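You operate a simulated robot arm through the tools that you are given. There is no shell and no other tool. Be economical: measure what you need, move in short steps, check, and stop when the job is done.

The job below is to be done with a simulated two-armed robot. You get a single attempt, and the scene is never put back.

## Task
Turn the stand's duct seam up, lock it, roll sealant, then tape it.
Fine: the yellow lever of the green stand locks it; cover the seam; load the green roller in the sealant tray, use the purple tape card, put both back; the other cards stay unused. Set down upright: green roller. A coat counts when it lies all over at full strength: go over it till it gets no stronger.

It is judged by the outcome, as a careful person would: the job done as asked, and still so three seconds after it is handed in. It fails if anything else is knocked over, pushed out of place, dropped, spilled or broken. Lids that push on must go on centred and level and be pressed home; caps that screw on are set level and turned clockwise until they are tight.

## Robot
Two 7-joint arms with fingered hands on one trunk, on a base that drives. Base frame: it is fixed to the floor where the robot stands at the start and does not move with it; the origin is under the middle of the robot, x ahead of it, y to its left, z up; the surface under the hand at the start is at about z = 886. Lengths are in mm, angles in degrees, forces in N, time in s.
The left shoulder is at the start at [31, 170, 1247], the right one opposite. With the tool pointing down near the work surface each hand reaches from about 260 to 740 mm from the robot's upright axis, wherever it stands, measured 20 degrees to its own side. Places, roughly: duct on the green stand [600, -100, 1000]; sealant tray [800, 100, 900]; yellow lever of the green stand [600, 0, 1000]. Payload 4 kg a hand.
Tool frame (each hand has its own): the origin (TCP) lies between the finger pads and is the grasp point; the fingertips stand 26 mm ahead of it; z points along the fingers, y is the line along which they close. The gripper opens to 132 mm. The gripper's body begins 73 mm behind the TCP. The gripper is a hand of 4 fingers: y runs from the thumb to the fingers, the wrist lies at [0, 0, -224] in the tool frame, and closing takes about 1.5 s.
Orientation is that of the tool frame in the base frame, as a unit quaternion [w, x, y, z]. With the fingers straight down and closing along the base's y, the tool's x points along the base's -x, its y along +y and its z along -z.

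## Interface
- The arms move only by the tool apply_moves. It takes "left_steps", "right_steps" or both (then of equal length, played together; a hand with none holds still); each is a list that holds one entry, the list of rows, each a list of 7 numbers: the turn, a rotation vector about the base's x, y, z in degrees, then the shift along the base's x, y, z in mm, then the opening, from 0 (shut) to 1 (fully open). In form: [[[ax, ay, az, tx, ty, tz, fingers], ...]]. A call has 1 to 10 rows; each row is the pose to reach, as a shift and turn from the pose commanded when the call began. Rows are played at 5 a second. More than 50 mm and 8.6 degrees between two rows, or a gripper value outside its range, and nothing of the call is played. A pose out of reach is approached as far as the arm can. The call stops where the force on the tool passes 90 N (or 10 N more than at its start, if that is more) or the arm is blocked; 0.2 s more then pass. The fingers move at their own pace (about 45 mm/s each) and stop on an object; they squeeze with about 33 N. The grip force told is the motor's: it shows also when the fingers shut on nothing. Time passes only in rows, and 0.2 s behind the last, so rows that repeat a pose let the fingers close. It gives the time, the measured TCP pose, the force on the tool (base axes), the opening and the grip force at its end, in the units of the frame above (readings bear some noise), with the torque about the TCP (base axes, N m) and any sound that the robot's microphone picked up.
- Cameras (640 x 400 px; columns grow to the right, rows downward): "scene" is now at [110, -19.7, 1423.8]; the picture's right is [-0.23, -0.97, 0.00], its down [-0.56, 0.13, -0.82] and it looks along [0.80, -0.19, -0.57] (base axes); focal length 267 px, centre (320, 200). "left" rides on the left gripper at [-68, 2, -97] in its tool frame; the picture's right is [-0.03, -1.00, 0.00], its down [0.82, -0.02, -0.58] and it looks along [0.58, -0.02, 0.82] (tool axes); focal length 270 px, centre (320, 200). "right" rides on the right gripper at [68, 2, -97] in its tool frame; the picture's right is [-0.02, 1.00, 0.00], its down [-0.82, -0.02, -0.58] and it looks along [-0.58, -0.01, 0.82] (tool axes); focal length 270 px, centre (320, 200). There is no depth. A picture from a camera that has moved, and an enlarged one, comes with that camera's place and axes in the base frame and with its lens.
- get_image(camera): a new picture of that camera. The clock stands still meanwhile.
- lift_body(by): slides the trunk up (or, below 0, down) by that many mm; the arms and the scene camera ride with it, the base frame stays. It gives what a move gives, with no picture.
- steer(legs): drives the robot by 1 to 6 legs, each [ahead, turn to the left] in mm and degrees, along the robot's own axes; the way and the turn of a leg run together, so that a leg with both is an arc; at most 1500 mm and 180 degrees a leg. The arms and the cameras ride along, it lands a little off, and it stops where it bumps. It gives what a move gives.
- hand_shape(shape, hand): the hand has 4 fingers and takes this shape, open, in about a second: jaw (thumb against the fingers, like two jaws); tri (thumb and two fingers); tip (a fingertip pinch); poke (one finger out to press); point (the index stretched); flat (the hand flat); cup (the hand cupped); fist (a fist). The gripper value then closes the fingers along that shape, each until it touches; the sizes above hold for jaw. It gives what a move gives, with no picture.
- turn_head(pan, tilt): turns the head with the scene camera to pan (to the left, within 86 degrees either way) and tilt (down, from -29 to 69), counted from straight ahead of the robot. It gives what a move gives.
- inspect(camera, box): a new picture of the part [left, top, right, bottom] of that camera's present view, enlarged. The clock stands still meanwhile.
- close_job(): hands the job in; it is judged then, once.

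Work in short steps. Places have to be worked out from the pictures, the camera data and where the tool is seen: move nearer, look again, correct. Check each grasp and each placing, and mend what went wrong. You have 120 turns and 108 pictures in all, those below and enlarged ones among them. Open the grippers and draw the arms clear of the work before you hand the job in, unless the task says otherwise; then end with one line.

The tools are called after "Call:" as name(argument=value, ...) on one line, values as JSON. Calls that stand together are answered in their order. apply_moves: Moves the arms, as the interface text tells. Its arguments: {"type":"object","properties":{"left_steps":{"type":"array","items":{"type":"array","items":{"type":"array","items":{"type":"number"}}}},"right_steps":{"type":"array","items":{"type":"array","items":{"type":"array","items":{"type":"number"}}}}},"required":[]} The other tools are called the same way: lift_body (by) slides the trunk up or down; hand_shape (shape, hand) gives the hand a shape; steer (legs) drives the base; turn_head (pan, tilt) turns the head that bears the scene camera; get_image (camera) takes a picture; inspect (camera, box) takes an enlarged picture of a part of a camera's view; close_job () hands the job in.

At the start:

```text
time: 0.0
left_tool_pos: [466.0, 79.1, 1269.8]
left_tcp_rot: [0.0, -0.002, 1.0, 0.001]
left_ft_force: [0.0, -0.7, -0.1]
left_wrist_torque: [0.01, -0.03, 0.01]
left_grip_width: 132.1
left_finger_force: 0.1
left_shape: jaw
right_tool_pos: [454.8, -282.4, 1273.5]
right_tcp_rot: [-0.001, 0.0, 1.0, 0.0]
right_ft_force: [0.6, -0.5, -0.1]
right_wrist_torque: [0.01, -0.02, 0.01]
right_grip_width: 132.0
right_finger_force: 0.1
right_shape: jaw
trunk travel left (down, up): [-475.0, 280.0]
robot x, y, heading: [0.4, -2.5, 0.0]
head pan, tilt: [-13.1, 34.9]
```

scene: 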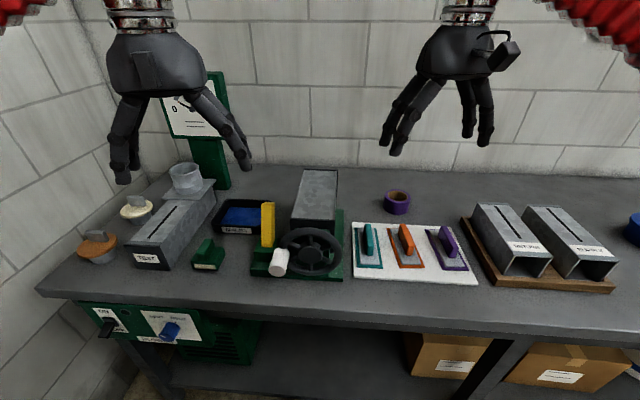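
right: 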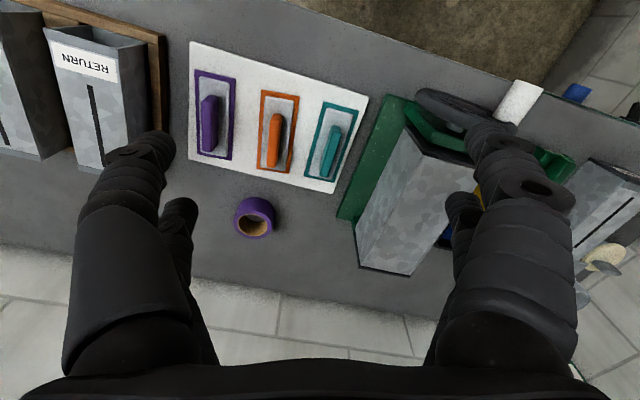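
left: 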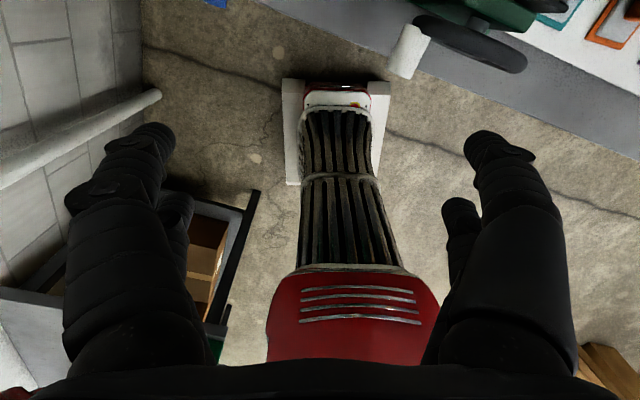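

I start by enlarging the stand area and the card area, to identify the parts.

Call:
inspect(camera="scene", box=[180, 160, 360, 290])

Call:
inspect(camera="scene", box=[340, 180, 500, 300])

Call:
inspect(camera="scene", box=[60, 60, 260, 380])

```text
3.08 times, centred on (270, 225) of scene
camera zoom: at [110.0, -19.7, 1423.8], right [-0.23, -0.97, 0.0], down [-0.56, 0.13, -0.82], along [0.8, -0.19, -0.57], focal length 821 px, centre (474, 123)
```

zoom: 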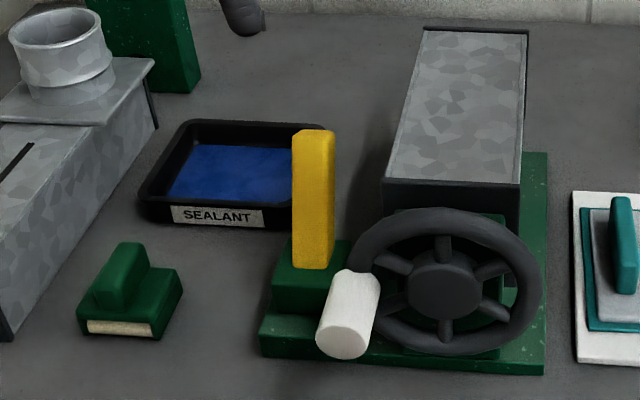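

```text
3.33 times, centred on (420, 240) of scene
camera zoom: at [110.0, -19.7, 1423.8], right [-0.23, -0.97, 0.0], down [-0.56, 0.13, -0.82], along [0.8, -0.19, -0.57], focal length 890 px, centre (-13, 67)
```

zoom: 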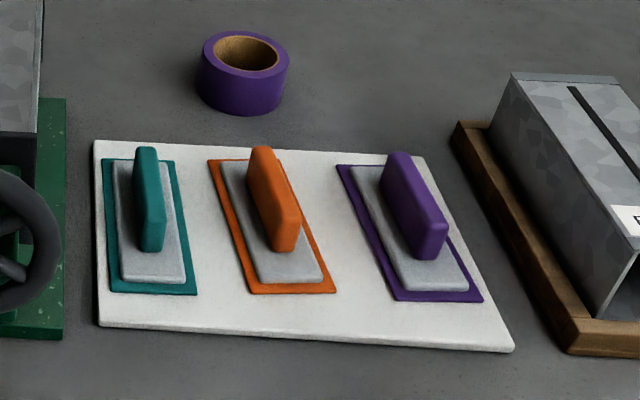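

```text
1.25 times, centred on (160, 220) of scene
camera zoom: at [110.0, -19.7, 1423.8], right [-0.23, -0.97, 0.0], down [-0.56, 0.13, -0.82], along [0.8, -0.19, -0.57], focal length 334 px, centre (520, 175)
```

zoom: 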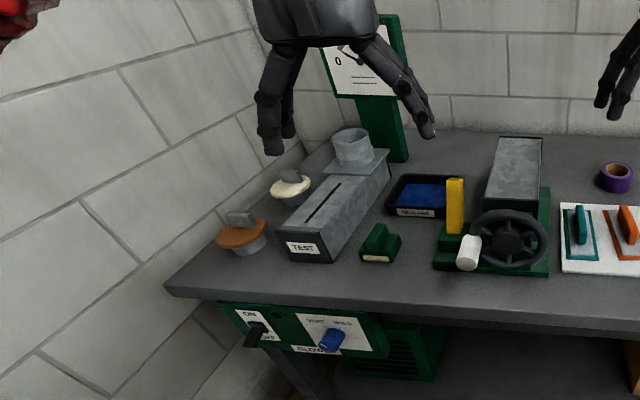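

The duct's visible faces show no seam. I bring the left hand forward so that its camera (which looks back) can see the stand's left side and far parts; and enlarge the right camera's view meanwhile.

Call:
apply_moves(left_steps=[[[0, 0, 0, 40, 10, 0, 1], [0, 0, 0, 80, 20, -20, 1], [0, 0, 0, 120, 30, -40, 1], [0, 0, 0, 160, 40, -60, 1], [0, 0, 0, 200, 50, -70, 1]]])

Call:
get_image(camera="left")

Call:
inspect(camera="right", box=[330, 60, 640, 280])

```text
time: 1.2
left_tool_pos: [665.5, 127.2, 1199.0]
left_tcp_rot: [0.0, -0.001, 1.0, 0.001]
left_ft_force: [0.2, 0.1, 0.0]
left_wrist_torque: [0.03, 0.0, -0.02]
left_grip_width: 131.9
left_finger_force: 0.0
left_shape: jaw
right_tool_pos: [455.6, -285.5, 1273.9]
right_tcp_rot: [-0.001, -0.001, 1.0, 0.001]
right_ft_force: [-0.1, -0.2, -0.2]
right_wrist_torque: [0.05, 0.0, -0.02]
right_grip_width: 131.7
right_finger_force: 0.1
right_shape: jaw
trunk travel left (down, up): [-475.0, 280.0]
robot x, y, heading: [1.2, 2.1, 0.1]
head pan, tilt: [-13.1, 34.9]
```

```text
101 pictures are left
camera left: at [734.0, 129.9, 1295.6], right [0.03, -1.0, 0.0], down [-0.82, -0.02, 0.58], along [-0.58, -0.01, -0.82], focal length 270 px, centre (320, 200)
```

left: 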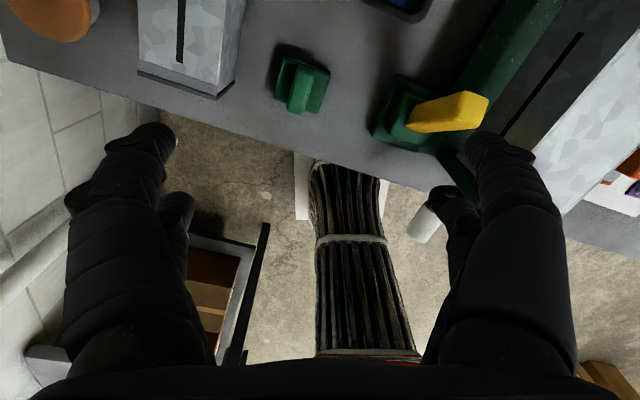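

```text
1.82 times, centred on (485, 170) of right
camera zoom: at [388.8, -283.3, 1370.6], right [0.02, 1.0, 0.0], down [0.82, -0.02, 0.58], along [0.58, -0.01, -0.82], focal length 491 px, centre (20, 254)
```

zoom: 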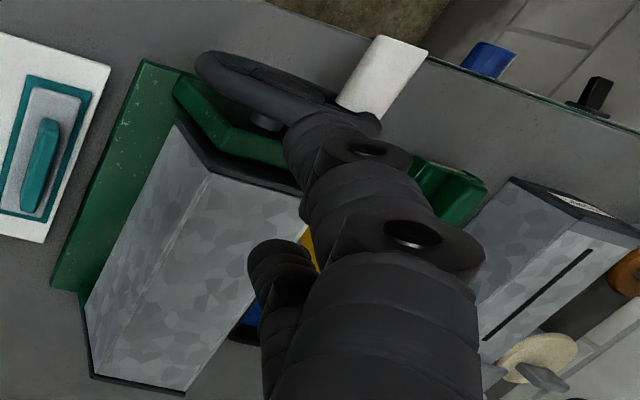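

The seam (black slit) is on the duct's +y side, so the duct must turn clockwise (seen from the robot) by about 90°. The knob is near [489,-25,1007], and the lever top near [668,-15,1035], leaning away from me. I draw the left hand aside and bring the right hand over the wheel, yawed to the stand's ~-18°.

Call:
apply_moves(left_steps=[[[0, 0, 0, -20, 30, 20, 1], [0, 0, 0, -40, 60, 40, 1], [0, 0, 0, -60, 90, 60, 1], [0, 0, 0, -80, 120, 70, 1], [0, 0, 0, -100, 150, 70, 1], [0, 0, 0, -100, 150, 70, 1]]], right_steps=[[[0, 0, -4, 0, 40, -10, 1], [0, 0, -8, 0, 80, -20, 1], [0, 0, -12, 0, 120, -30, 1], [0, 0, -16, 0, 160, -40, 1], [0, 0, -18, 0, 200, -50, 1], [0, 0, -18, 10, 225, -60, 1]]])

Call:
get_image(camera="right")

Call:
get_image(camera="scene")

```text
time: 2.6
left_tool_pos: [566.8, 278.2, 1268.2]
left_tcp_rot: [-0.002, -0.002, 1.0, 0.0]
left_ft_force: [0.6, -0.5, 0.0]
left_wrist_torque: [0.03, -0.01, 0.03]
left_grip_width: 132.0
left_finger_force: 0.0
left_shape: jaw
right_tool_pos: [466.5, -59.9, 1213.8]
right_tcp_rot: [0.0, 0.156, 0.988, 0.001]
right_ft_force: [-0.3, -0.2, -0.9]
right_wrist_torque: [0.01, 0.0, 0.0]
right_grip_width: 131.6
right_finger_force: 0.0
right_shape: jaw
trunk travel left (down, up): [-475.0, 280.0]
robot x, y, heading: [-0.0, -1.3, -0.1]
head pan, tilt: [-13.1, 34.9]
```

```text
99 pictures are left
camera right: at [403.7, -36.8, 1310.3], right [0.33, 0.94, 0.0], down [0.77, -0.27, 0.58], along [0.54, -0.19, -0.82], focal length 270 px, centre (320, 200)
```

right: 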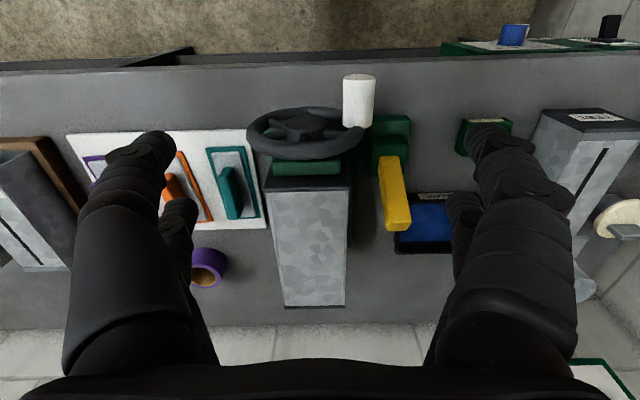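

```text
98 pictures are left
camera scene: at [111.7, -20.3, 1423.5], right [-0.23, -0.97, 0.0], down [-0.56, 0.13, -0.82], along [0.8, -0.19, -0.57], focal length 267 px, centre (320, 200)
```

scene: 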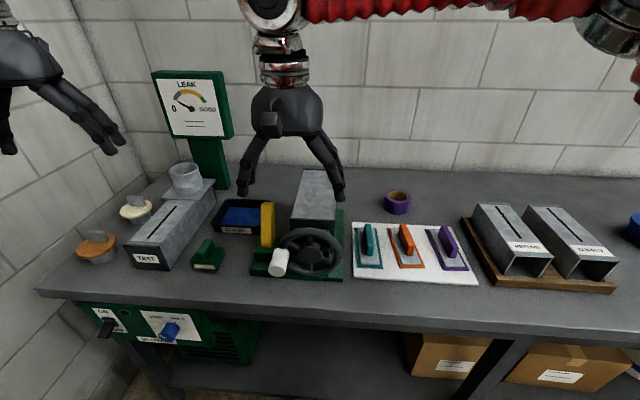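

Knob centre triangulates to [490,-24,1014] and the hub to [495,-93,1016], so the knob sits at 9 o'clock with ~63 mm radius. I move the right hand above the knob.

Call:
apply_moves(right_steps=[[[0, 0, -1, 10, 20, -30, 0.8], [0, 0, -2, 16, 38, -70, 0.6], [0, 0, -2, 16, 38, -110, 0.6], [0, 0, -2, 16, 38, -130, 0.6]]])

Call:
get_image(camera="right")

Call:
inspect(camera="scene", box=[180, 130, 400, 290])

```text
time: 3.6
left_tool_pos: [563.8, 278.8, 1270.0]
left_tcp_rot: [-0.001, -0.002, 1.0, 0.0]
left_ft_force: [-1.0, 0.8, -0.3]
left_wrist_torque: [0.02, 0.02, 0.01]
left_grip_width: 131.9
left_finger_force: 0.1
left_shape: jaw
right_tool_pos: [482.1, -19.5, 1083.9]
right_tcp_rot: [-0.001, 0.173, 0.985, 0.0]
right_ft_force: [0.1, 0.4, 0.5]
right_wrist_torque: [-0.01, 0.0, 0.0]
right_grip_width: 79.7
right_finger_force: 0.0
right_shape: jaw
trunk travel left (down, up): [-475.0, 280.0]
robot x, y, heading: [-0.7, -1.4, 0.2]
head pan, tilt: [-13.1, 34.9]
```

```text
97 pictures are left
camera right: at [419.3, 3.8, 1180.4], right [0.36, 0.93, 0.0], down [0.76, -0.3, 0.58], along [0.54, -0.21, -0.82], focal length 270 px, centre (320, 200)
```

right: 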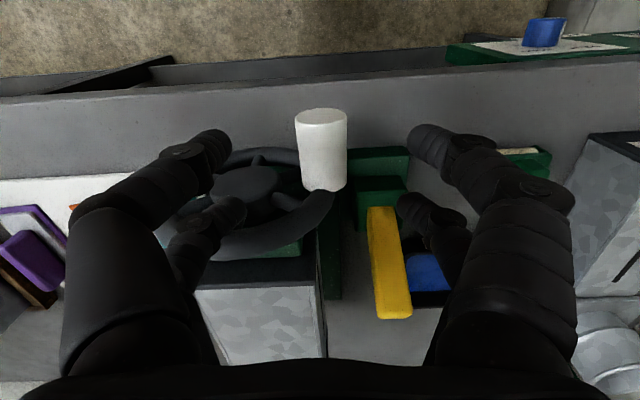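

```text
2.50 times, centred on (290, 210) of scene
camera zoom: at [110.3, -19.4, 1423.7], right [-0.23, -0.97, 0.0], down [-0.56, 0.13, -0.82], along [0.8, -0.19, -0.57], focal length 667 px, centre (395, 175)
```

zoom: 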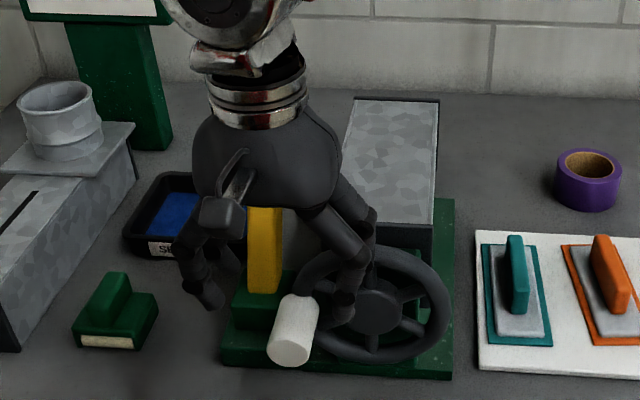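

The knob is centred laterally under the hand. The hand has finger pairs at about ±17 mm, so I back off 5 mm along the axis, descend 70 mm, and close.

Call:
apply_moves(right_steps=[[[0, 0, 0, -5, 2, -30, 0.6], [0, 0, 0, -5, 2, -60, 0.6], [0, 0, 0, -5, 2, -72, 0.6], [0, 0, 0, -5, 2, -72, 0.0], [0, 0, 0, -5, 2, -72, 0.0], [0, 0, 0, -5, 2, -72, 0.0], [0, 0, 0, -5, 2, -72, 0.0], [0, 0, 0, -5, 2, -72, 0.0], [0, 0, 0, -5, 2, -72, 0.0]]])

Call:
get_image(camera="right")

```text
time: 5.6
left_tool_pos: [566.1, 278.5, 1270.4]
left_tcp_rot: [-0.001, -0.002, 1.0, 0.0]
left_ft_force: [-0.1, -0.8, 0.2]
left_wrist_torque: [0.0, -0.01, -0.01]
left_grip_width: 131.9
left_finger_force: 0.1
left_shape: jaw
right_tool_pos: [474.1, -19.6, 1010.8]
right_tcp_rot: [-0.002, 0.173, 0.985, -0.002]
right_ft_force: [-0.3, -0.9, -2.1]
right_wrist_torque: [0.13, -0.06, -0.01]
right_grip_width: 0.3
right_finger_force: 33.3
right_shape: jaw
trunk travel left (down, up): [-475.0, 280.0]
robot x, y, heading: [2.1, -0.8, 0.2]
head pan, tilt: [-13.1, 34.9]
```

```text
95 pictures are left
camera right: at [413.1, 6.0, 1107.7], right [0.36, 0.93, 0.0], down [0.76, -0.3, 0.58], along [0.53, -0.21, -0.82], focal length 270 px, centre (320, 200)
```

right: 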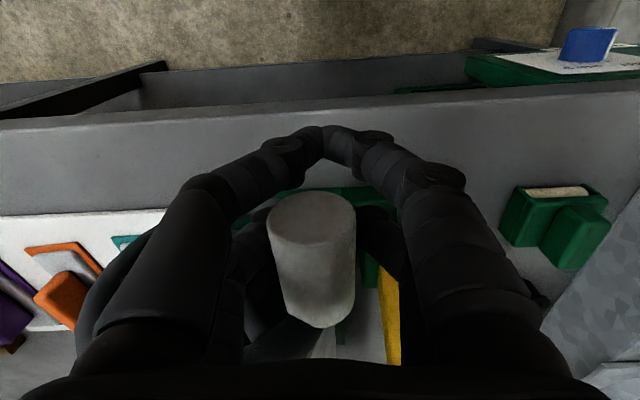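

The rear finger pair holds the knob while the front pair met before its face, so the knob is captive. I crank clockwise by about 30° and check.

Call:
apply_moves(right_steps=[[[0, 0, 0, -0.3, -0.8, 8, 0.0], [0, 0, 0, -0.7, -2, 16.3, 0.0], [0, 0, 0, -1.6, -4.5, 24, 0.0], [0, 0, 0, -2.9, -7.9, 31.5, 0.0]]])

Call:
inspect(camera="scene", box=[200, 130, 420, 290])

Call:
get_image(camera="right")

```text
time: 6.6
left_tool_pos: [565.3, 277.4, 1269.5]
left_tcp_rot: [-0.002, -0.002, 1.0, 0.001]
left_ft_force: [0.3, -0.2, 0.3]
left_wrist_torque: [0.02, 0.02, -0.02]
left_grip_width: 131.7
left_finger_force: 0.0
left_shape: jaw
right_tool_pos: [473.5, -29.6, 1041.1]
right_tcp_rot: [-0.004, 0.173, 0.985, -0.002]
right_ft_force: [-3.7, -12.6, -28.7]
right_wrist_torque: [0.9, 0.26, -0.23]
right_grip_width: 0.1
right_finger_force: 33.0
right_shape: jaw
trunk travel left (down, up): [-475.0, 280.0]
robot x, y, heading: [-2.7, 1.7, -0.1]
head pan, tilt: [-13.1, 34.9]
```

```text
2.50 times, centred on (310, 210) of scene
camera zoom: at [112.2, -21.6, 1423.2], right [-0.23, -0.97, 0.0], down [-0.56, 0.13, -0.82], along [0.8, -0.19, -0.57], focal length 667 px, centre (345, 175)
```

zoom: 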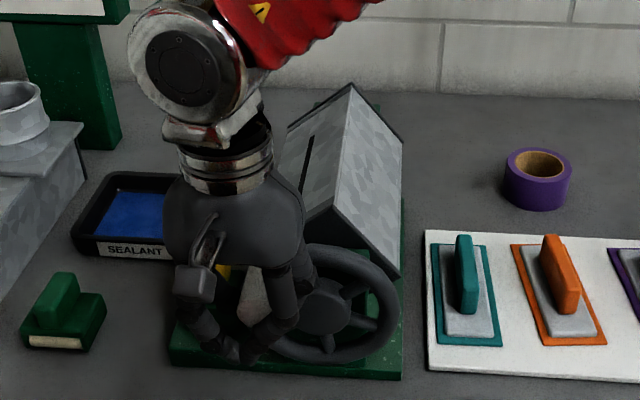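

```text
93 pictures are left
camera right: at [411.0, -4.2, 1137.7], right [0.36, 0.93, 0.0], down [0.76, -0.3, 0.57], along [0.53, -0.21, -0.82], focal length 270 px, centre (320, 200)
```

right: 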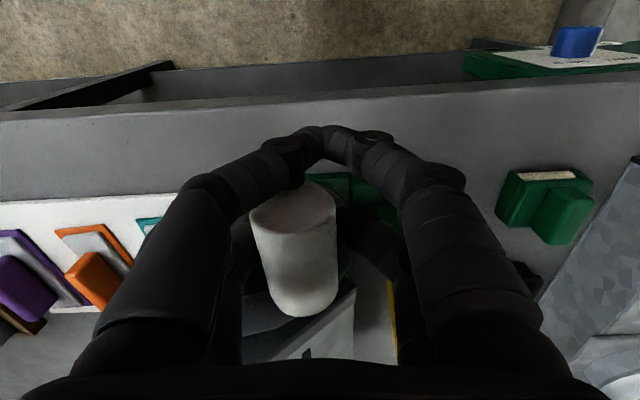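

The duct follows the wheel roughly 1:1. I go on along the circle to about 75°.

Call:
apply_moves(right_steps=[[[0, 0, 0, -1.6, -4.4, 6.8, 0.0], [0, 0, 0, -3.5, -9.5, 13, 0.0], [0, 0, 0, -5.6, -15.3, 18.3, 0.0], [0, 0, 0, -7.9, -21.7, 23.1, 0.0], [0, 0, 0, -10.4, -28.6, 26.6, 0.0], [0, 0, 0, -13.1, -36, 29.4, 0.0]]])

Call:
inspect(camera="scene", box=[200, 130, 420, 290])

Call:
get_image(camera="right")

```text
time: 7.8
left_tool_pos: [567.4, 277.5, 1270.2]
left_tcp_rot: [-0.002, -0.001, 1.0, 0.0]
left_ft_force: [-1.2, -0.8, 0.7]
left_wrist_torque: [0.0, 0.0, 0.03]
left_grip_width: 131.9
left_finger_force: 0.1
left_shape: jaw
right_tool_pos: [461.3, -57.2, 1055.6]
right_tcp_rot: [-0.012, 0.173, 0.985, -0.007]
right_ft_force: [17.5, -7.2, -53.4]
right_wrist_torque: [1.02, 0.55, 0.25]
right_grip_width: 0.0
right_finger_force: 33.5
right_shape: jaw
trunk travel left (down, up): [-475.0, 280.0]
robot x, y, heading: [1.0, 0.4, -0.1]
head pan, tilt: [-13.1, 34.9]
stopped in row 5 (right hand): the force on the tool passed its limit at 93 N (the readings are from after the stop); the commanded pose is now the measured one
```

```text
2.50 times, centred on (310, 210) of scene
camera zoom: at [115.9, -21.4, 1423.6], right [-0.23, -0.97, 0.0], down [-0.56, 0.13, -0.82], along [0.8, -0.19, -0.58], focal length 667 px, centre (345, 175)
```

zoom: 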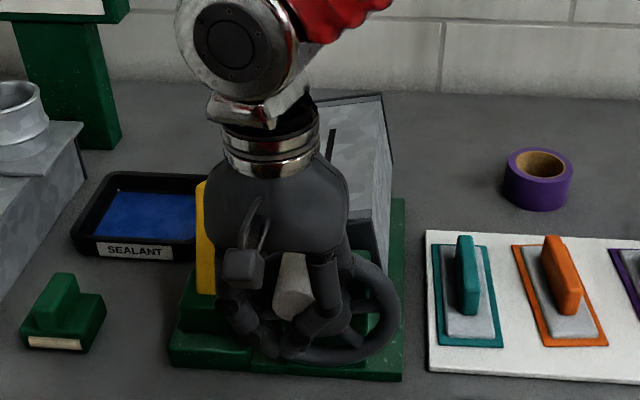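

```text
91 pictures are left
camera right: at [401.7, -32.1, 1154.0], right [0.36, 0.93, -0.02], down [0.77, -0.29, 0.56], along [0.52, -0.22, -0.83], focal length 270 px, centre (320, 200)
```

right: 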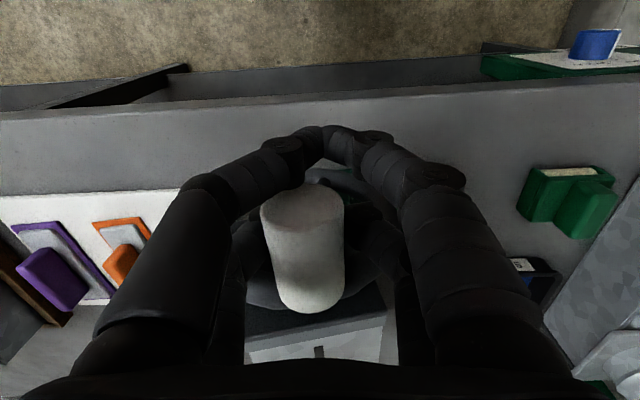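

The pull grew mostly upward, so the knob had begun ~12° above 9 o'clock; the duct is at roughly 60-70°. I now move mainly sideways across the top of the circle.

Call:
apply_moves(right_steps=[[[0, 0, 0, -1.4, -3.8, 0.5, 0.0], [0, 0, 0, -3.4, -9.4, 1.5, 0.0], [0, 0, 0, -5.1, -14, 2, 0.0], [0, 0, 0, -6.8, -18.8, 2.2, 0.0]]])

Call:
inspect(camera="scene", box=[200, 130, 420, 290])

Call:
get_image(camera="right")

```text
time: 8.8
left_tool_pos: [570.8, 280.7, 1268.0]
left_tcp_rot: [-0.002, -0.003, 1.0, 0.001]
left_ft_force: [0.4, 0.2, 0.0]
left_wrist_torque: [-0.03, -0.03, 0.01]
left_grip_width: 132.0
left_finger_force: 0.1
left_shape: jaw
right_tool_pos: [456.2, -71.9, 1058.3]
right_tcp_rot: [-0.013, 0.172, 0.985, -0.004]
right_ft_force: [20.9, 9.8, -68.5]
right_wrist_torque: [1.2, 0.78, 0.42]
right_grip_width: 0.0
right_finger_force: 33.3
right_shape: jaw
trunk travel left (down, up): [-475.0, 280.0]
robot x, y, heading: [1.0, 3.7, -0.1]
head pan, tilt: [-13.1, 34.9]
```

```text
2.50 times, centred on (310, 210) of scene
camera zoom: at [119.4, -19.1, 1422.7], right [-0.23, -0.97, 0.0], down [-0.56, 0.13, -0.82], along [0.79, -0.19, -0.58], focal length 667 px, centre (345, 175)
```

zoom: 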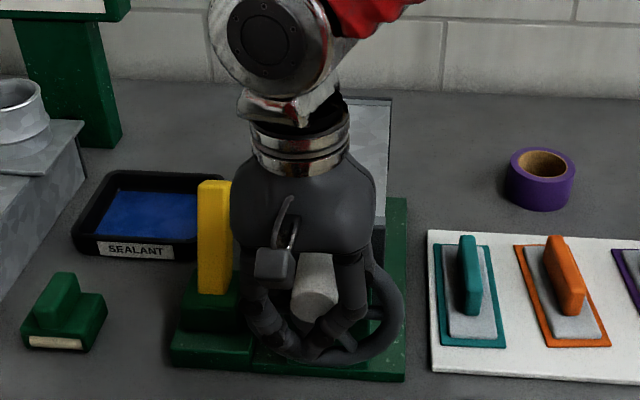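

```text
89 pictures are left
camera right: at [396.5, -46.6, 1156.5], right [0.36, 0.93, -0.01], down [0.78, -0.29, 0.56], along [0.52, -0.21, -0.83], focal length 270 px, centre (320, 200)
```

right: 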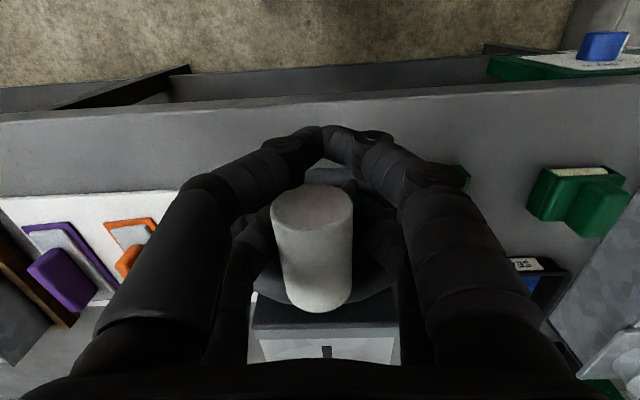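

The duct looks nearly level with the seam on top. I ease the upward pull, open the hand and raise it to look without obstruction.

Call:
apply_moves(right_steps=[[[0, 0, 0, 0, 0, -4, 0.0], [0, 0, 0, 0, 0, -5, 0.6], [0, 0, 0, 0, 0, -5, 0.6], [0, 0, 0, 0, 0, -5, 0.6], [0, 0, 0, 0, 0, -5, 0.6], [0, 0, 0, 0, 0, 30, 0.6], [0, 0, 0, 0, 0, 75, 0.6], [0, 0, 0, 0, 0, 120, 0.6]]])

Call:
get_image(camera="right")

Call:
inspect(camera="scene", box=[200, 130, 420, 290])

```text
time: 10.6
left_tool_pos: [562.1, 277.9, 1270.9]
left_tcp_rot: [0.0, -0.002, 1.0, 0.0]
left_ft_force: [0.5, 1.1, 0.3]
left_wrist_torque: [-0.01, 0.02, 0.0]
left_grip_width: 131.7
left_finger_force: 0.2
left_shape: jaw
right_tool_pos: [451.3, -72.2, 1185.2]
right_tcp_rot: [-0.008, 0.173, 0.985, -0.002]
right_ft_force: [0.0, -0.1, -0.5]
right_wrist_torque: [0.0, 0.02, -0.02]
right_grip_width: 78.8
right_finger_force: 0.0
right_shape: jaw
trunk travel left (down, up): [-475.0, 280.0]
robot x, y, heading: [0.8, 1.6, -0.3]
head pan, tilt: [-13.1, 34.9]
```

```text
88 pictures are left
camera right: at [390.5, -48.1, 1282.3], right [0.36, 0.93, -0.01], down [0.77, -0.29, 0.57], along [0.52, -0.21, -0.82], focal length 270 px, centre (320, 200)
```

right: 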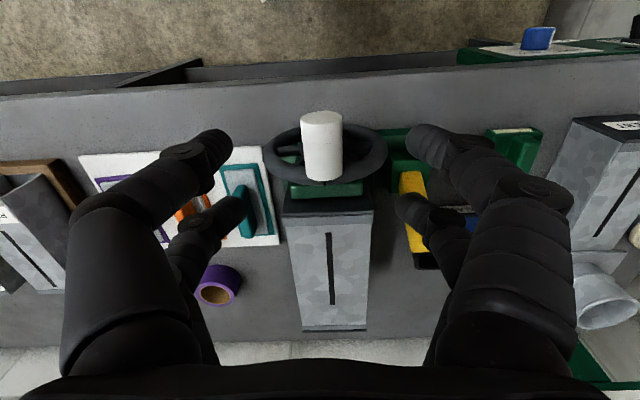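

```text
2.50 times, centred on (310, 210) of scene
camera zoom: at [109.6, -19.8, 1423.8], right [-0.23, -0.97, 0.0], down [-0.56, 0.13, -0.82], along [0.8, -0.19, -0.57], focal length 667 px, centre (345, 175)
```

zoom: 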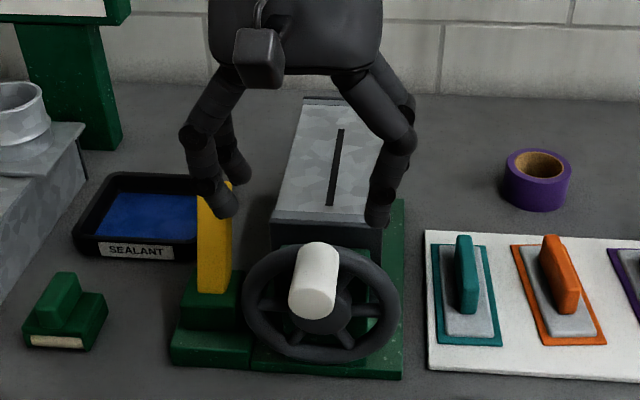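

The seam faces up; I enlarge the right camera's view to judge whether it is level.

Call:
inspect(camera="right", box=[240, 100, 440, 340])

Call:
inspect(camera="scene", box=[250, 160, 370, 280])

```text
1.67 times, centred on (340, 220) of right
camera zoom: at [390.5, -48.1, 1282.3], right [0.36, 0.93, -0.01], down [0.77, -0.29, 0.57], along [0.52, -0.21, -0.82], focal length 450 px, centre (287, 167)
```

zoom: 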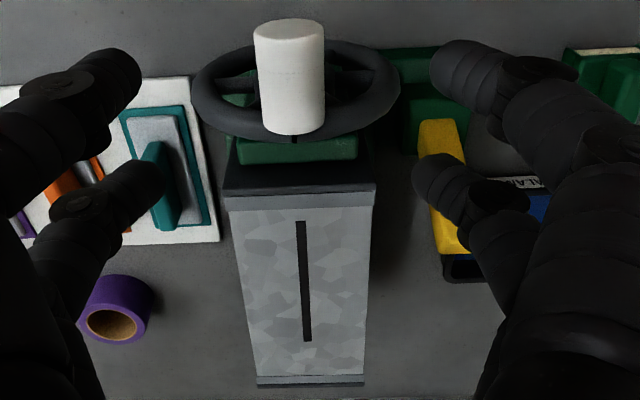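

```text
3.33 times, centred on (310, 220) of scene
camera zoom: at [109.6, -19.8, 1423.8], right [-0.23, -0.97, 0.0], down [-0.56, 0.13, -0.82], along [0.8, -0.19, -0.57], focal length 890 px, centre (353, 133)
```

zoom: 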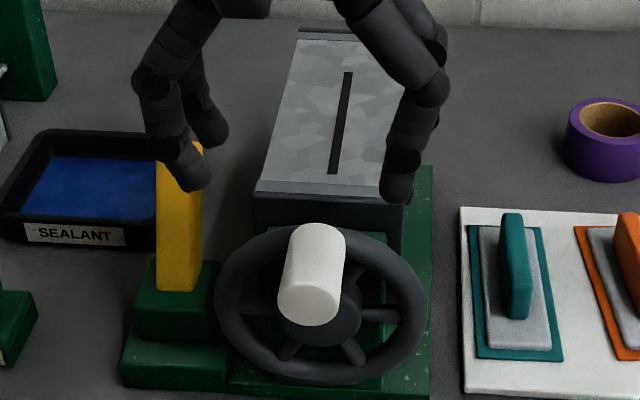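

There may be ~2° of roll left. I move the right hand up and to the right to get a clear scene view of the duct's edges.

Call:
apply_moves(right_steps=[[[0, 0, 0, -10, -40, 20, 0.6], [0, 0, 0, -20, -80, 40, 0.6], [0, 0, 0, -20, -120, 50, 0.6], [0, 0, 0, -20, -160, 50, 0.6]]])

Call:
inspect(camera="scene", box=[230, 160, 360, 285])

Call:
inspect(camera="right", box=[330, 80, 560, 320])

```text
time: 11.6
left_tool_pos: [563.5, 277.1, 1270.8]
left_tcp_rot: [-0.001, -0.001, 1.0, 0.001]
left_ft_force: [0.2, -0.1, 0.4]
left_wrist_torque: [0.01, -0.01, 0.0]
left_grip_width: 132.0
left_finger_force: 0.1
left_shape: jaw
right_tool_pos: [431.1, -234.8, 1233.9]
right_tcp_rot: [-0.007, 0.172, 0.985, -0.003]
right_ft_force: [0.1, -0.2, 0.6]
right_wrist_torque: [0.01, 0.0, 0.0]
right_grip_width: 78.8
right_finger_force: 0.1
right_shape: jaw
trunk travel left (down, up): [-475.0, 280.0]
robot x, y, heading: [-1.2, 0.8, -0.0]
head pan, tilt: [-13.1, 34.9]
```

```text
3.20 times, centred on (295, 222) of scene
camera zoom: at [109.6, -21.0, 1423.8], right [-0.23, -0.97, 0.0], down [-0.56, 0.13, -0.82], along [0.8, -0.19, -0.57], focal length 854 px, centre (400, 128)
```

zoom: 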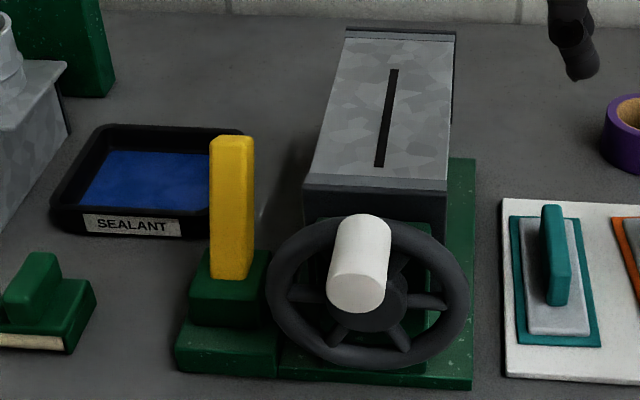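

```text
1.67 times, centred on (445, 200) of right
camera zoom: at [369.9, -209.5, 1331.6], right [0.36, 0.93, -0.01], down [0.77, -0.29, 0.57], along [0.53, -0.21, -0.82], focal length 450 px, centre (112, 200)
```

zoom: 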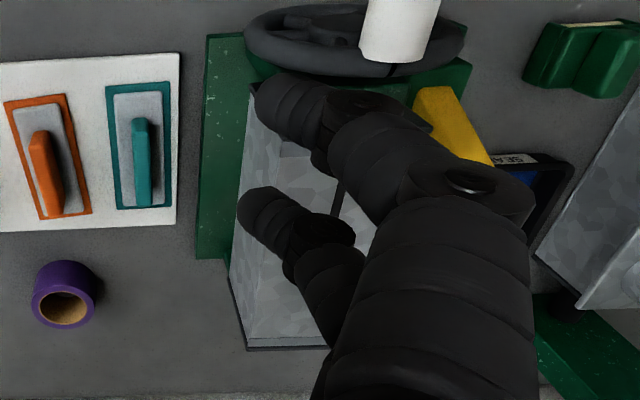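

Edges agree that the duct is level within ~1–2°; duct top is z≈1060 and the seam runs from [573,-114] to [699,-153]. The lever and tray need more reach, so I drive ahead 120 mm (table edge is at x≈470, base front ≈210).

Call:
steer(legs=[[120, 0]])

Call:
turn_head(pan=-8, tilt=45)

Call:
get_image(camera="scene")

Call:
get_image(camera="left")

```text
time: 12.8
left_tool_pos: [685.7, 278.4, 1268.8]
left_tcp_rot: [-0.001, -0.001, 1.0, 0.0]
left_ft_force: [0.4, -0.4, 1.3]
left_wrist_torque: [0.03, 0.06, 0.0]
left_grip_width: 131.9
left_finger_force: 0.3
left_shape: jaw
right_tool_pos: [552.2, -233.8, 1234.1]
right_tcp_rot: [-0.009, 0.173, 0.985, -0.003]
right_ft_force: [0.0, 0.4, -1.2]
right_wrist_torque: [0.0, 0.04, -0.01]
right_grip_width: 78.7
right_finger_force: 0.0
right_shape: jaw
trunk travel left (down, up): [-475.0, 280.0]
robot x, y, heading: [115.6, -1.9, 0.2]
head pan, tilt: [-13.1, 34.9]
```

```text
time: 13.6
left_tool_pos: [684.0, 277.8, 1271.3]
left_tcp_rot: [0.0, -0.001, 1.0, 0.0]
left_ft_force: [0.2, -0.2, 0.5]
left_wrist_torque: [0.0, -0.01, 0.01]
left_grip_width: 131.8
left_finger_force: 0.1
left_shape: jaw
right_tool_pos: [551.7, -234.4, 1234.5]
right_tcp_rot: [-0.008, 0.172, 0.985, -0.003]
right_ft_force: [-0.1, 0.2, -0.1]
right_wrist_torque: [0.0, 0.0, 0.01]
right_grip_width: 78.8
right_finger_force: 0.0
right_shape: jaw
trunk travel left (down, up): [-475.0, 280.0]
robot x, y, heading: [124.0, 5.2, -0.1]
head pan, tilt: [-8.0, 45.0]
```

```text
82 pictures are left
camera scene: at [224.5, -11.1, 1408.9], right [-0.14, -0.99, 0.0], down [-0.7, 0.1, -0.71], along [0.7, -0.1, -0.71], focal length 267 px, centre (320, 200)
```

scene: 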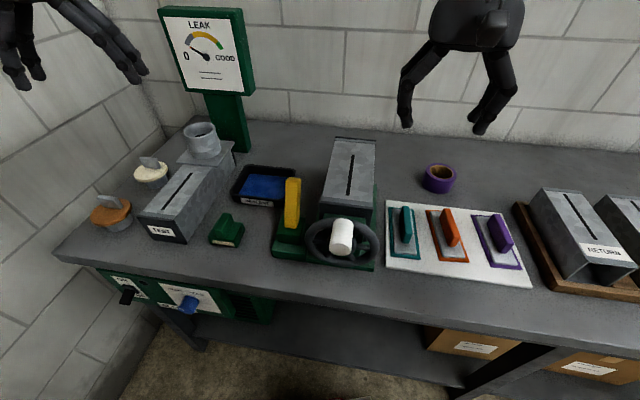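

```text
81 pictures are left
camera left: at [752.5, 280.8, 1368.3], right [0.03, -1.0, 0.0], down [-0.82, -0.02, 0.58], along [-0.58, -0.02, -0.82], focal length 270 px, centre (320, 200)
```

left: 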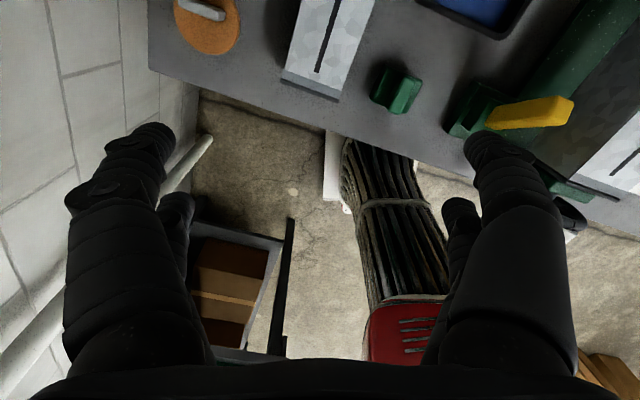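

I bring the left hand, shut and yawed to the stand, over the far side of the yellow lever to pull it toward me.

Call:
apply_moves(left_steps=[[[0, 0, -3, 6, -43, -10, 0.6], [0, 0, -6, 12, -86, -20, 0.3], [0, 0, -9, 18, -129, -30, 0], [0, 0, -12, 24, -172, -40, 0], [0, 0, -15, 30, -215, -60, 0], [0, 0, -18, 36, -258, -80, 0], [0, 0, -18, 44, -300, -100, 0], [0, 0, -18, 44, -300, -120, 0]]])

Call:
get_image(camera="left")

Call:
inspect(camera="scene", box=[210, 80, 410, 280])

```text
time: 15.3
left_tool_pos: [728.7, -19.3, 1150.3]
left_tcp_rot: [0.0, 0.155, 0.988, -0.001]
left_ft_force: [0.3, 0.7, 0.0]
left_wrist_torque: [-0.04, 0.02, -0.01]
left_grip_width: 0.0
left_finger_force: 13.2
left_shape: jaw
right_tool_pos: [552.5, -232.4, 1234.4]
right_tcp_rot: [-0.008, 0.173, 0.985, -0.004]
right_ft_force: [0.0, -0.5, -0.7]
right_wrist_torque: [-0.01, 0.01, -0.04]
right_grip_width: 79.0
right_finger_force: 0.0
right_shape: jaw
trunk travel left (down, up): [-475.0, 280.0]
robot x, y, heading: [121.3, 0.1, -0.1]
head pan, tilt: [-8.0, 45.0]
```

```text
80 pictures are left
camera left: at [794.8, -38.4, 1247.9], right [-0.28, -0.96, 0.0], down [-0.78, 0.23, 0.58], along [-0.55, 0.16, -0.82], focal length 270 px, centre (320, 200)
```

left: 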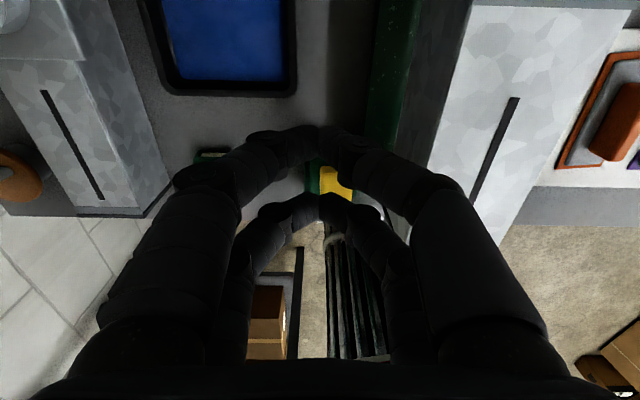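

```text
2.00 times, centred on (310, 180) of scene
camera zoom: at [225.6, -9.6, 1408.8], right [-0.14, -0.99, 0.0], down [-0.7, 0.1, -0.71], along [0.7, -0.1, -0.71], focal length 534 px, centre (340, 240)
```

zoom: 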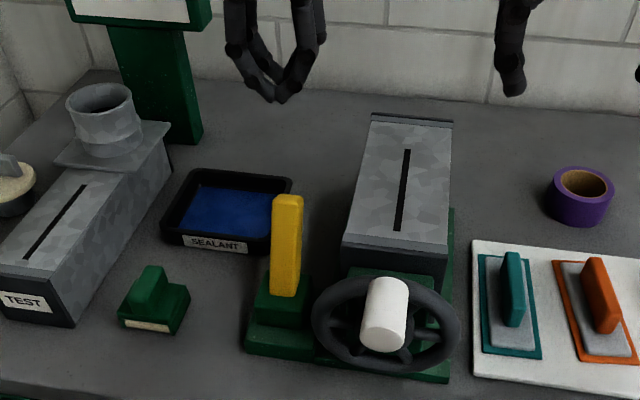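

The lever top is confirmed at [667,-17,1035], just robot-side of the shut fingers. I line up laterally, descend beyond it and begin pulling towards the robot.

Call:
apply_moves(left_steps=[[[0, 0, 0, -5, -14, -45, 0], [0, 0, 0, -5, -14, -90, 0], [0, 0, 0, -5, -14, -122, 0], [0, 0, 0, -19, -9.5, -122, 0], [0, 0, 0, -33, -5, -122, 0], [0, 0, 0, -47.5, -0.5, -122, 0]]])

Call:
inspect(camera="scene", box=[210, 80, 410, 280])

Call:
get_image(camera="left")

```text
time: 16.8
left_tool_pos: [679.7, -22.6, 1030.0]
left_tcp_rot: [0.001, 0.155, 0.988, 0.0]
left_ft_force: [2.5, -2.0, 1.4]
left_wrist_torque: [0.01, 0.01, -0.01]
left_grip_width: 0.0
left_finger_force: 33.3
left_shape: jaw
right_tool_pos: [551.3, -233.7, 1234.5]
right_tcp_rot: [-0.009, 0.172, 0.985, -0.003]
right_ft_force: [-0.4, 0.5, 0.1]
right_wrist_torque: [-0.02, 0.01, -0.04]
right_grip_width: 79.1
right_finger_force: 0.1
right_shape: jaw
trunk travel left (down, up): [-475.0, 280.0]
robot x, y, heading: [122.1, -0.6, 0.1]
head pan, tilt: [-8.0, 45.0]
```

```text
2.00 times, centred on (310, 180) of scene
camera zoom: at [225.0, -11.0, 1408.9], right [-0.14, -0.99, 0.0], down [-0.7, 0.1, -0.71], along [0.7, -0.1, -0.71], focal length 534 px, centre (340, 240)
```

zoom: 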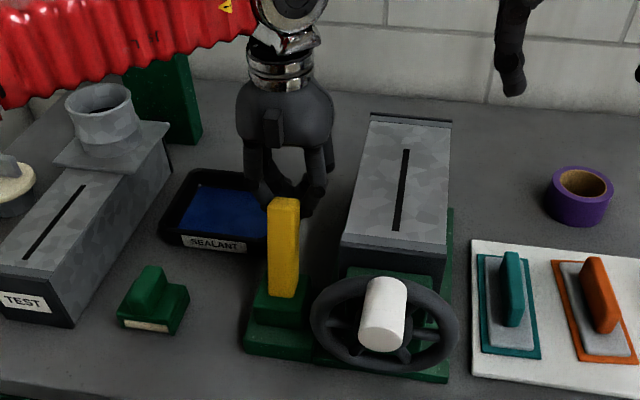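

```text
77 pictures are left
camera left: at [746.3, -40.7, 1126.9], right [-0.28, -0.96, 0.0], down [-0.78, 0.23, 0.58], along [-0.55, 0.16, -0.82], focal length 270 px, centre (320, 200)
```

left: 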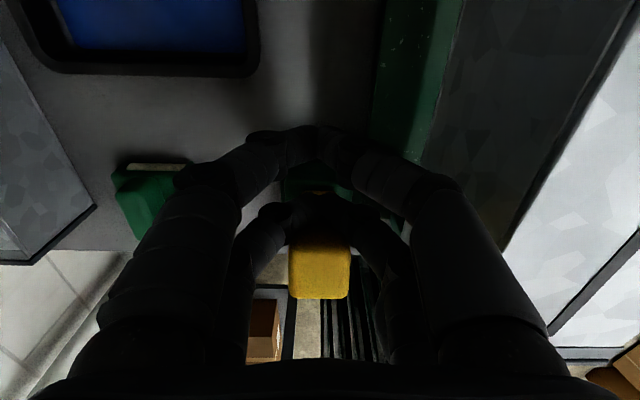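

The fingers have just met the lever. I pull on along -axis in small rows, stopping on force.

Call:
apply_moves(left_steps=[[[0, 0, 0, -9.5, 3, 0, 0], [0, 0, 0, -19, 6.1, 0, 0], [0, 0, 0, -28.5, 9.2, 0, 0], [0, 0, 0, -38, 12.2, 0, 0], [0, 0, 0, -47.6, 15.3, 0, 0]]])

Call:
inspect(camera="scene", box=[210, 80, 410, 280])

```text
time: 17.9
left_tool_pos: [632.0, -7.1, 1029.2]
left_tcp_rot: [-0.001, 0.155, 0.988, 0.0]
left_ft_force: [1.1, -1.0, 1.3]
left_wrist_torque: [0.01, 0.01, 0.0]
left_grip_width: 0.2
left_finger_force: 33.0
left_shape: jaw
right_tool_pos: [551.7, -232.0, 1235.4]
right_tcp_rot: [-0.008, 0.173, 0.985, -0.003]
right_ft_force: [1.0, -0.5, 0.6]
right_wrist_torque: [0.0, -0.02, -0.04]
right_grip_width: 79.1
right_finger_force: 0.1
right_shape: jaw
trunk travel left (down, up): [-475.0, 280.0]
robot x, y, heading: [122.7, -0.6, -0.1]
head pan, tilt: [-8.0, 45.0]
```

```text
2.00 times, centred on (310, 180) of scene
camera zoom: at [225.0, -11.1, 1408.8], right [-0.14, -0.99, 0.0], down [-0.7, 0.1, -0.71], along [0.7, -0.1, -0.71], focal length 534 px, centre (340, 240)
```

zoom: 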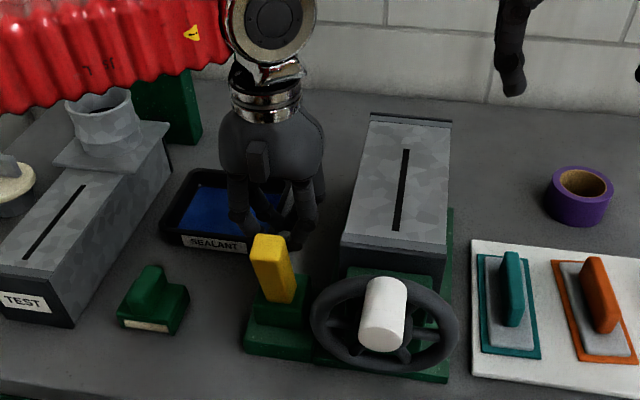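

The lever swings easily and is now about upright; I continue until it stops.

Call:
apply_moves(left_steps=[[[0, 0, 0, -9.5, 3, 0, 0], [0, 0, 0, -19, 6.1, 0, 0], [0, 0, 0, -28.5, 9.2, 0, 0], [0, 0, 0, -38, 12.2, 0, 0], [0, 0, 0, -47.6, 15.3, 0, 0], [0, 0, 0, -57, 18.4, 0, 0]]])

Call:
inspect(camera="scene", box=[210, 80, 410, 280])

```text
time: 19.1
left_tool_pos: [607.0, 2.1, 1050.1]
left_tcp_rot: [0.047, 0.137, 0.989, -0.013]
left_ft_force: [88.8, -23.2, 10.3]
left_wrist_torque: [-0.65, -2.46, -0.06]
left_grip_width: 0.0
left_finger_force: 32.7
left_shape: jaw
right_tool_pos: [541.0, -234.2, 1238.2]
right_tcp_rot: [-0.003, 0.172, 0.985, -0.003]
right_ft_force: [-1.0, 1.5, 0.2]
right_wrist_torque: [-0.04, -0.08, 0.0]
right_grip_width: 79.0
right_finger_force: 0.2
right_shape: jaw
trunk travel left (down, up): [-475.0, 280.0]
robot x, y, heading: [121.7, 0.2, -0.1]
head pan, tilt: [-8.0, 45.0]
stopped in row 5 (left hand): the force on the tool passed its limit at 98 N (the readings are from after the stop); the commanded pose is now the measured one
```

```text
2.00 times, centred on (310, 180) of scene
camera zoom: at [245.5, -12.4, 1407.8], right [-0.14, -0.99, 0.0], down [-0.71, 0.1, -0.7], along [0.69, -0.1, -0.72], focal length 534 px, centre (340, 240)
```

zoom: 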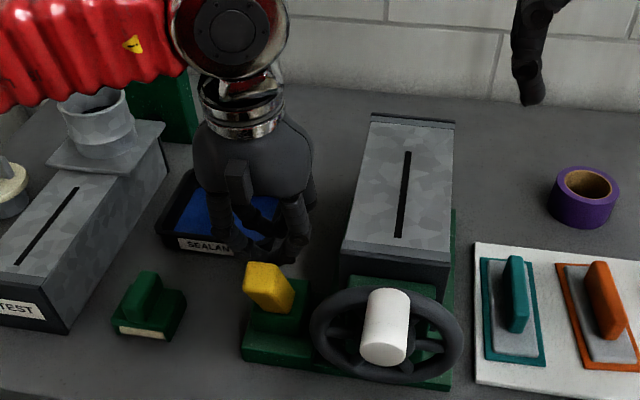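

The lever reached a hard stop leaning towards me: locked (the other stop was the free one). I back the left hand off and up, then check that the lever stays and the duct is level.

Call:
apply_moves(left_steps=[[[0, 0, 0, 25, -8, 0, 0], [0, 0, 0, 40, -12, 20, 0], [0, 0, 0, 60, -40, 60, 0.4], [0, 0, 0, 80, -70, 100, 0.8], [0, 0, 0, 90, -100, 140, 1], [0, 0, 0, 100, -130, 180, 1], [0, 0, 0, 100, -140, 190, 1]]])

Call:
get_image(camera="left")

Call:
inspect(camera="scene", box=[250, 120, 390, 280])

```text
refused: row 3 steps farther than a row can; nothing moved
```

```text
74 pictures are left
camera left: at [664.8, -10.2, 1153.1], right [-0.25, -0.97, 0.01], down [-0.84, 0.22, 0.49], along [-0.48, 0.11, -0.87], focal length 270 px, centre (320, 200)
```

left: 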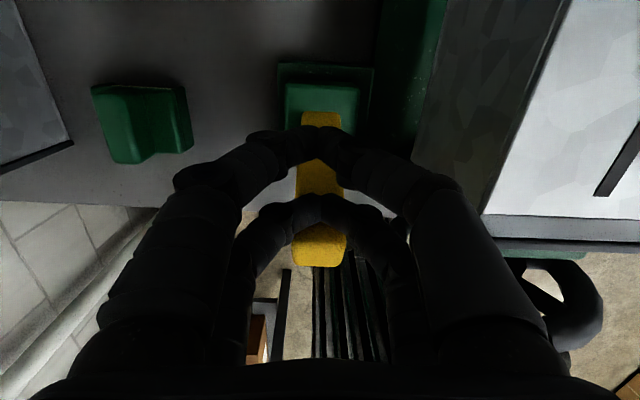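

```text
2.50 times, centred on (320, 200) of scene
camera zoom: at [245.5, -12.4, 1407.8], right [-0.14, -0.99, 0.0], down [-0.71, 0.1, -0.7], along [0.69, -0.1, -0.72], focal length 667 px, centre (320, 200)
```

zoom: 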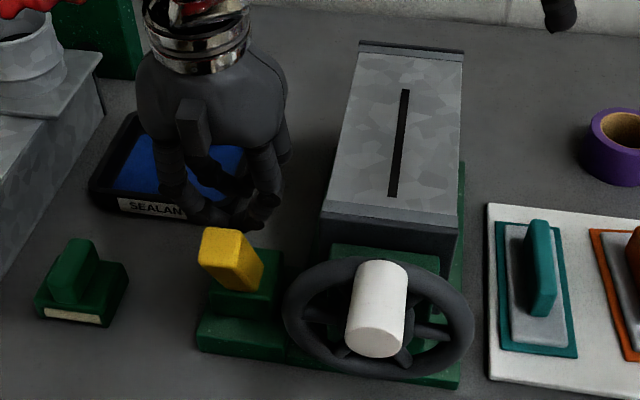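

Smaller rows for the same retreat.

Call:
apply_moves(left_steps=[[[0, 0, 0, 25, -8, 0, 0], [0, 0, 0, 35, -12, 30, 0], [-2, 4, 0, 45, -20, 75, 0.4], [-2, 5, 0, 55, -40, 115, 0.8], [-2, 5, 0, 65, -75, 145, 1], [-2, 5, 0, 80, -110, 165, 1], [-2, 5, 0, 90, -140, 175, 1]]])

Call:
get_image(camera="left")

Call:
inspect(camera="scene", box=[210, 120, 390, 280])

```text
time: 20.8
left_tool_pos: [681.3, -137.4, 1217.3]
left_tcp_rot: [-0.015, 0.144, 0.989, -0.03]
left_ft_force: [0.1, -0.2, 0.3]
left_wrist_torque: [0.03, -0.03, -0.02]
left_grip_width: 87.2
left_finger_force: 0.0
left_shape: jaw
right_tool_pos: [538.7, -235.2, 1238.4]
right_tcp_rot: [-0.003, 0.172, 0.985, -0.001]
right_ft_force: [-0.1, -0.3, 0.6]
right_wrist_torque: [0.04, -0.03, 0.02]
right_grip_width: 79.0
right_finger_force: 0.0
right_shape: jaw
trunk travel left (down, up): [-475.0, 280.0]
robot x, y, heading: [120.4, -0.6, 0.1]
head pan, tilt: [-8.0, 45.0]
```

```text
72 pictures are left
camera left: at [751.8, -148.6, 1311.7], right [-0.26, -0.96, 0.06], down [-0.77, 0.25, 0.59], along [-0.59, 0.11, -0.8], focal length 270 px, centre (320, 200)
```

left: 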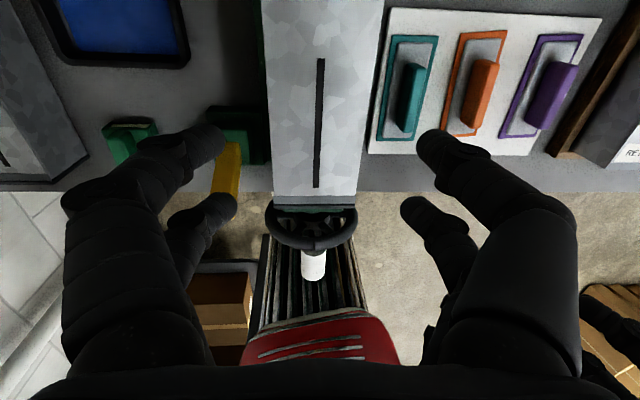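

```text
2.50 times, centred on (300, 200) of scene
camera zoom: at [224.0, -13.5, 1408.9], right [-0.14, -0.99, 0.0], down [-0.7, 0.1, -0.71], along [0.7, -0.1, -0.71], focal length 667 px, centre (370, 200)
```

zoom: 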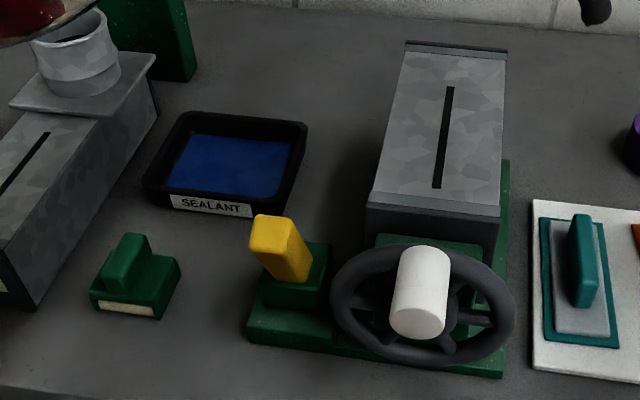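

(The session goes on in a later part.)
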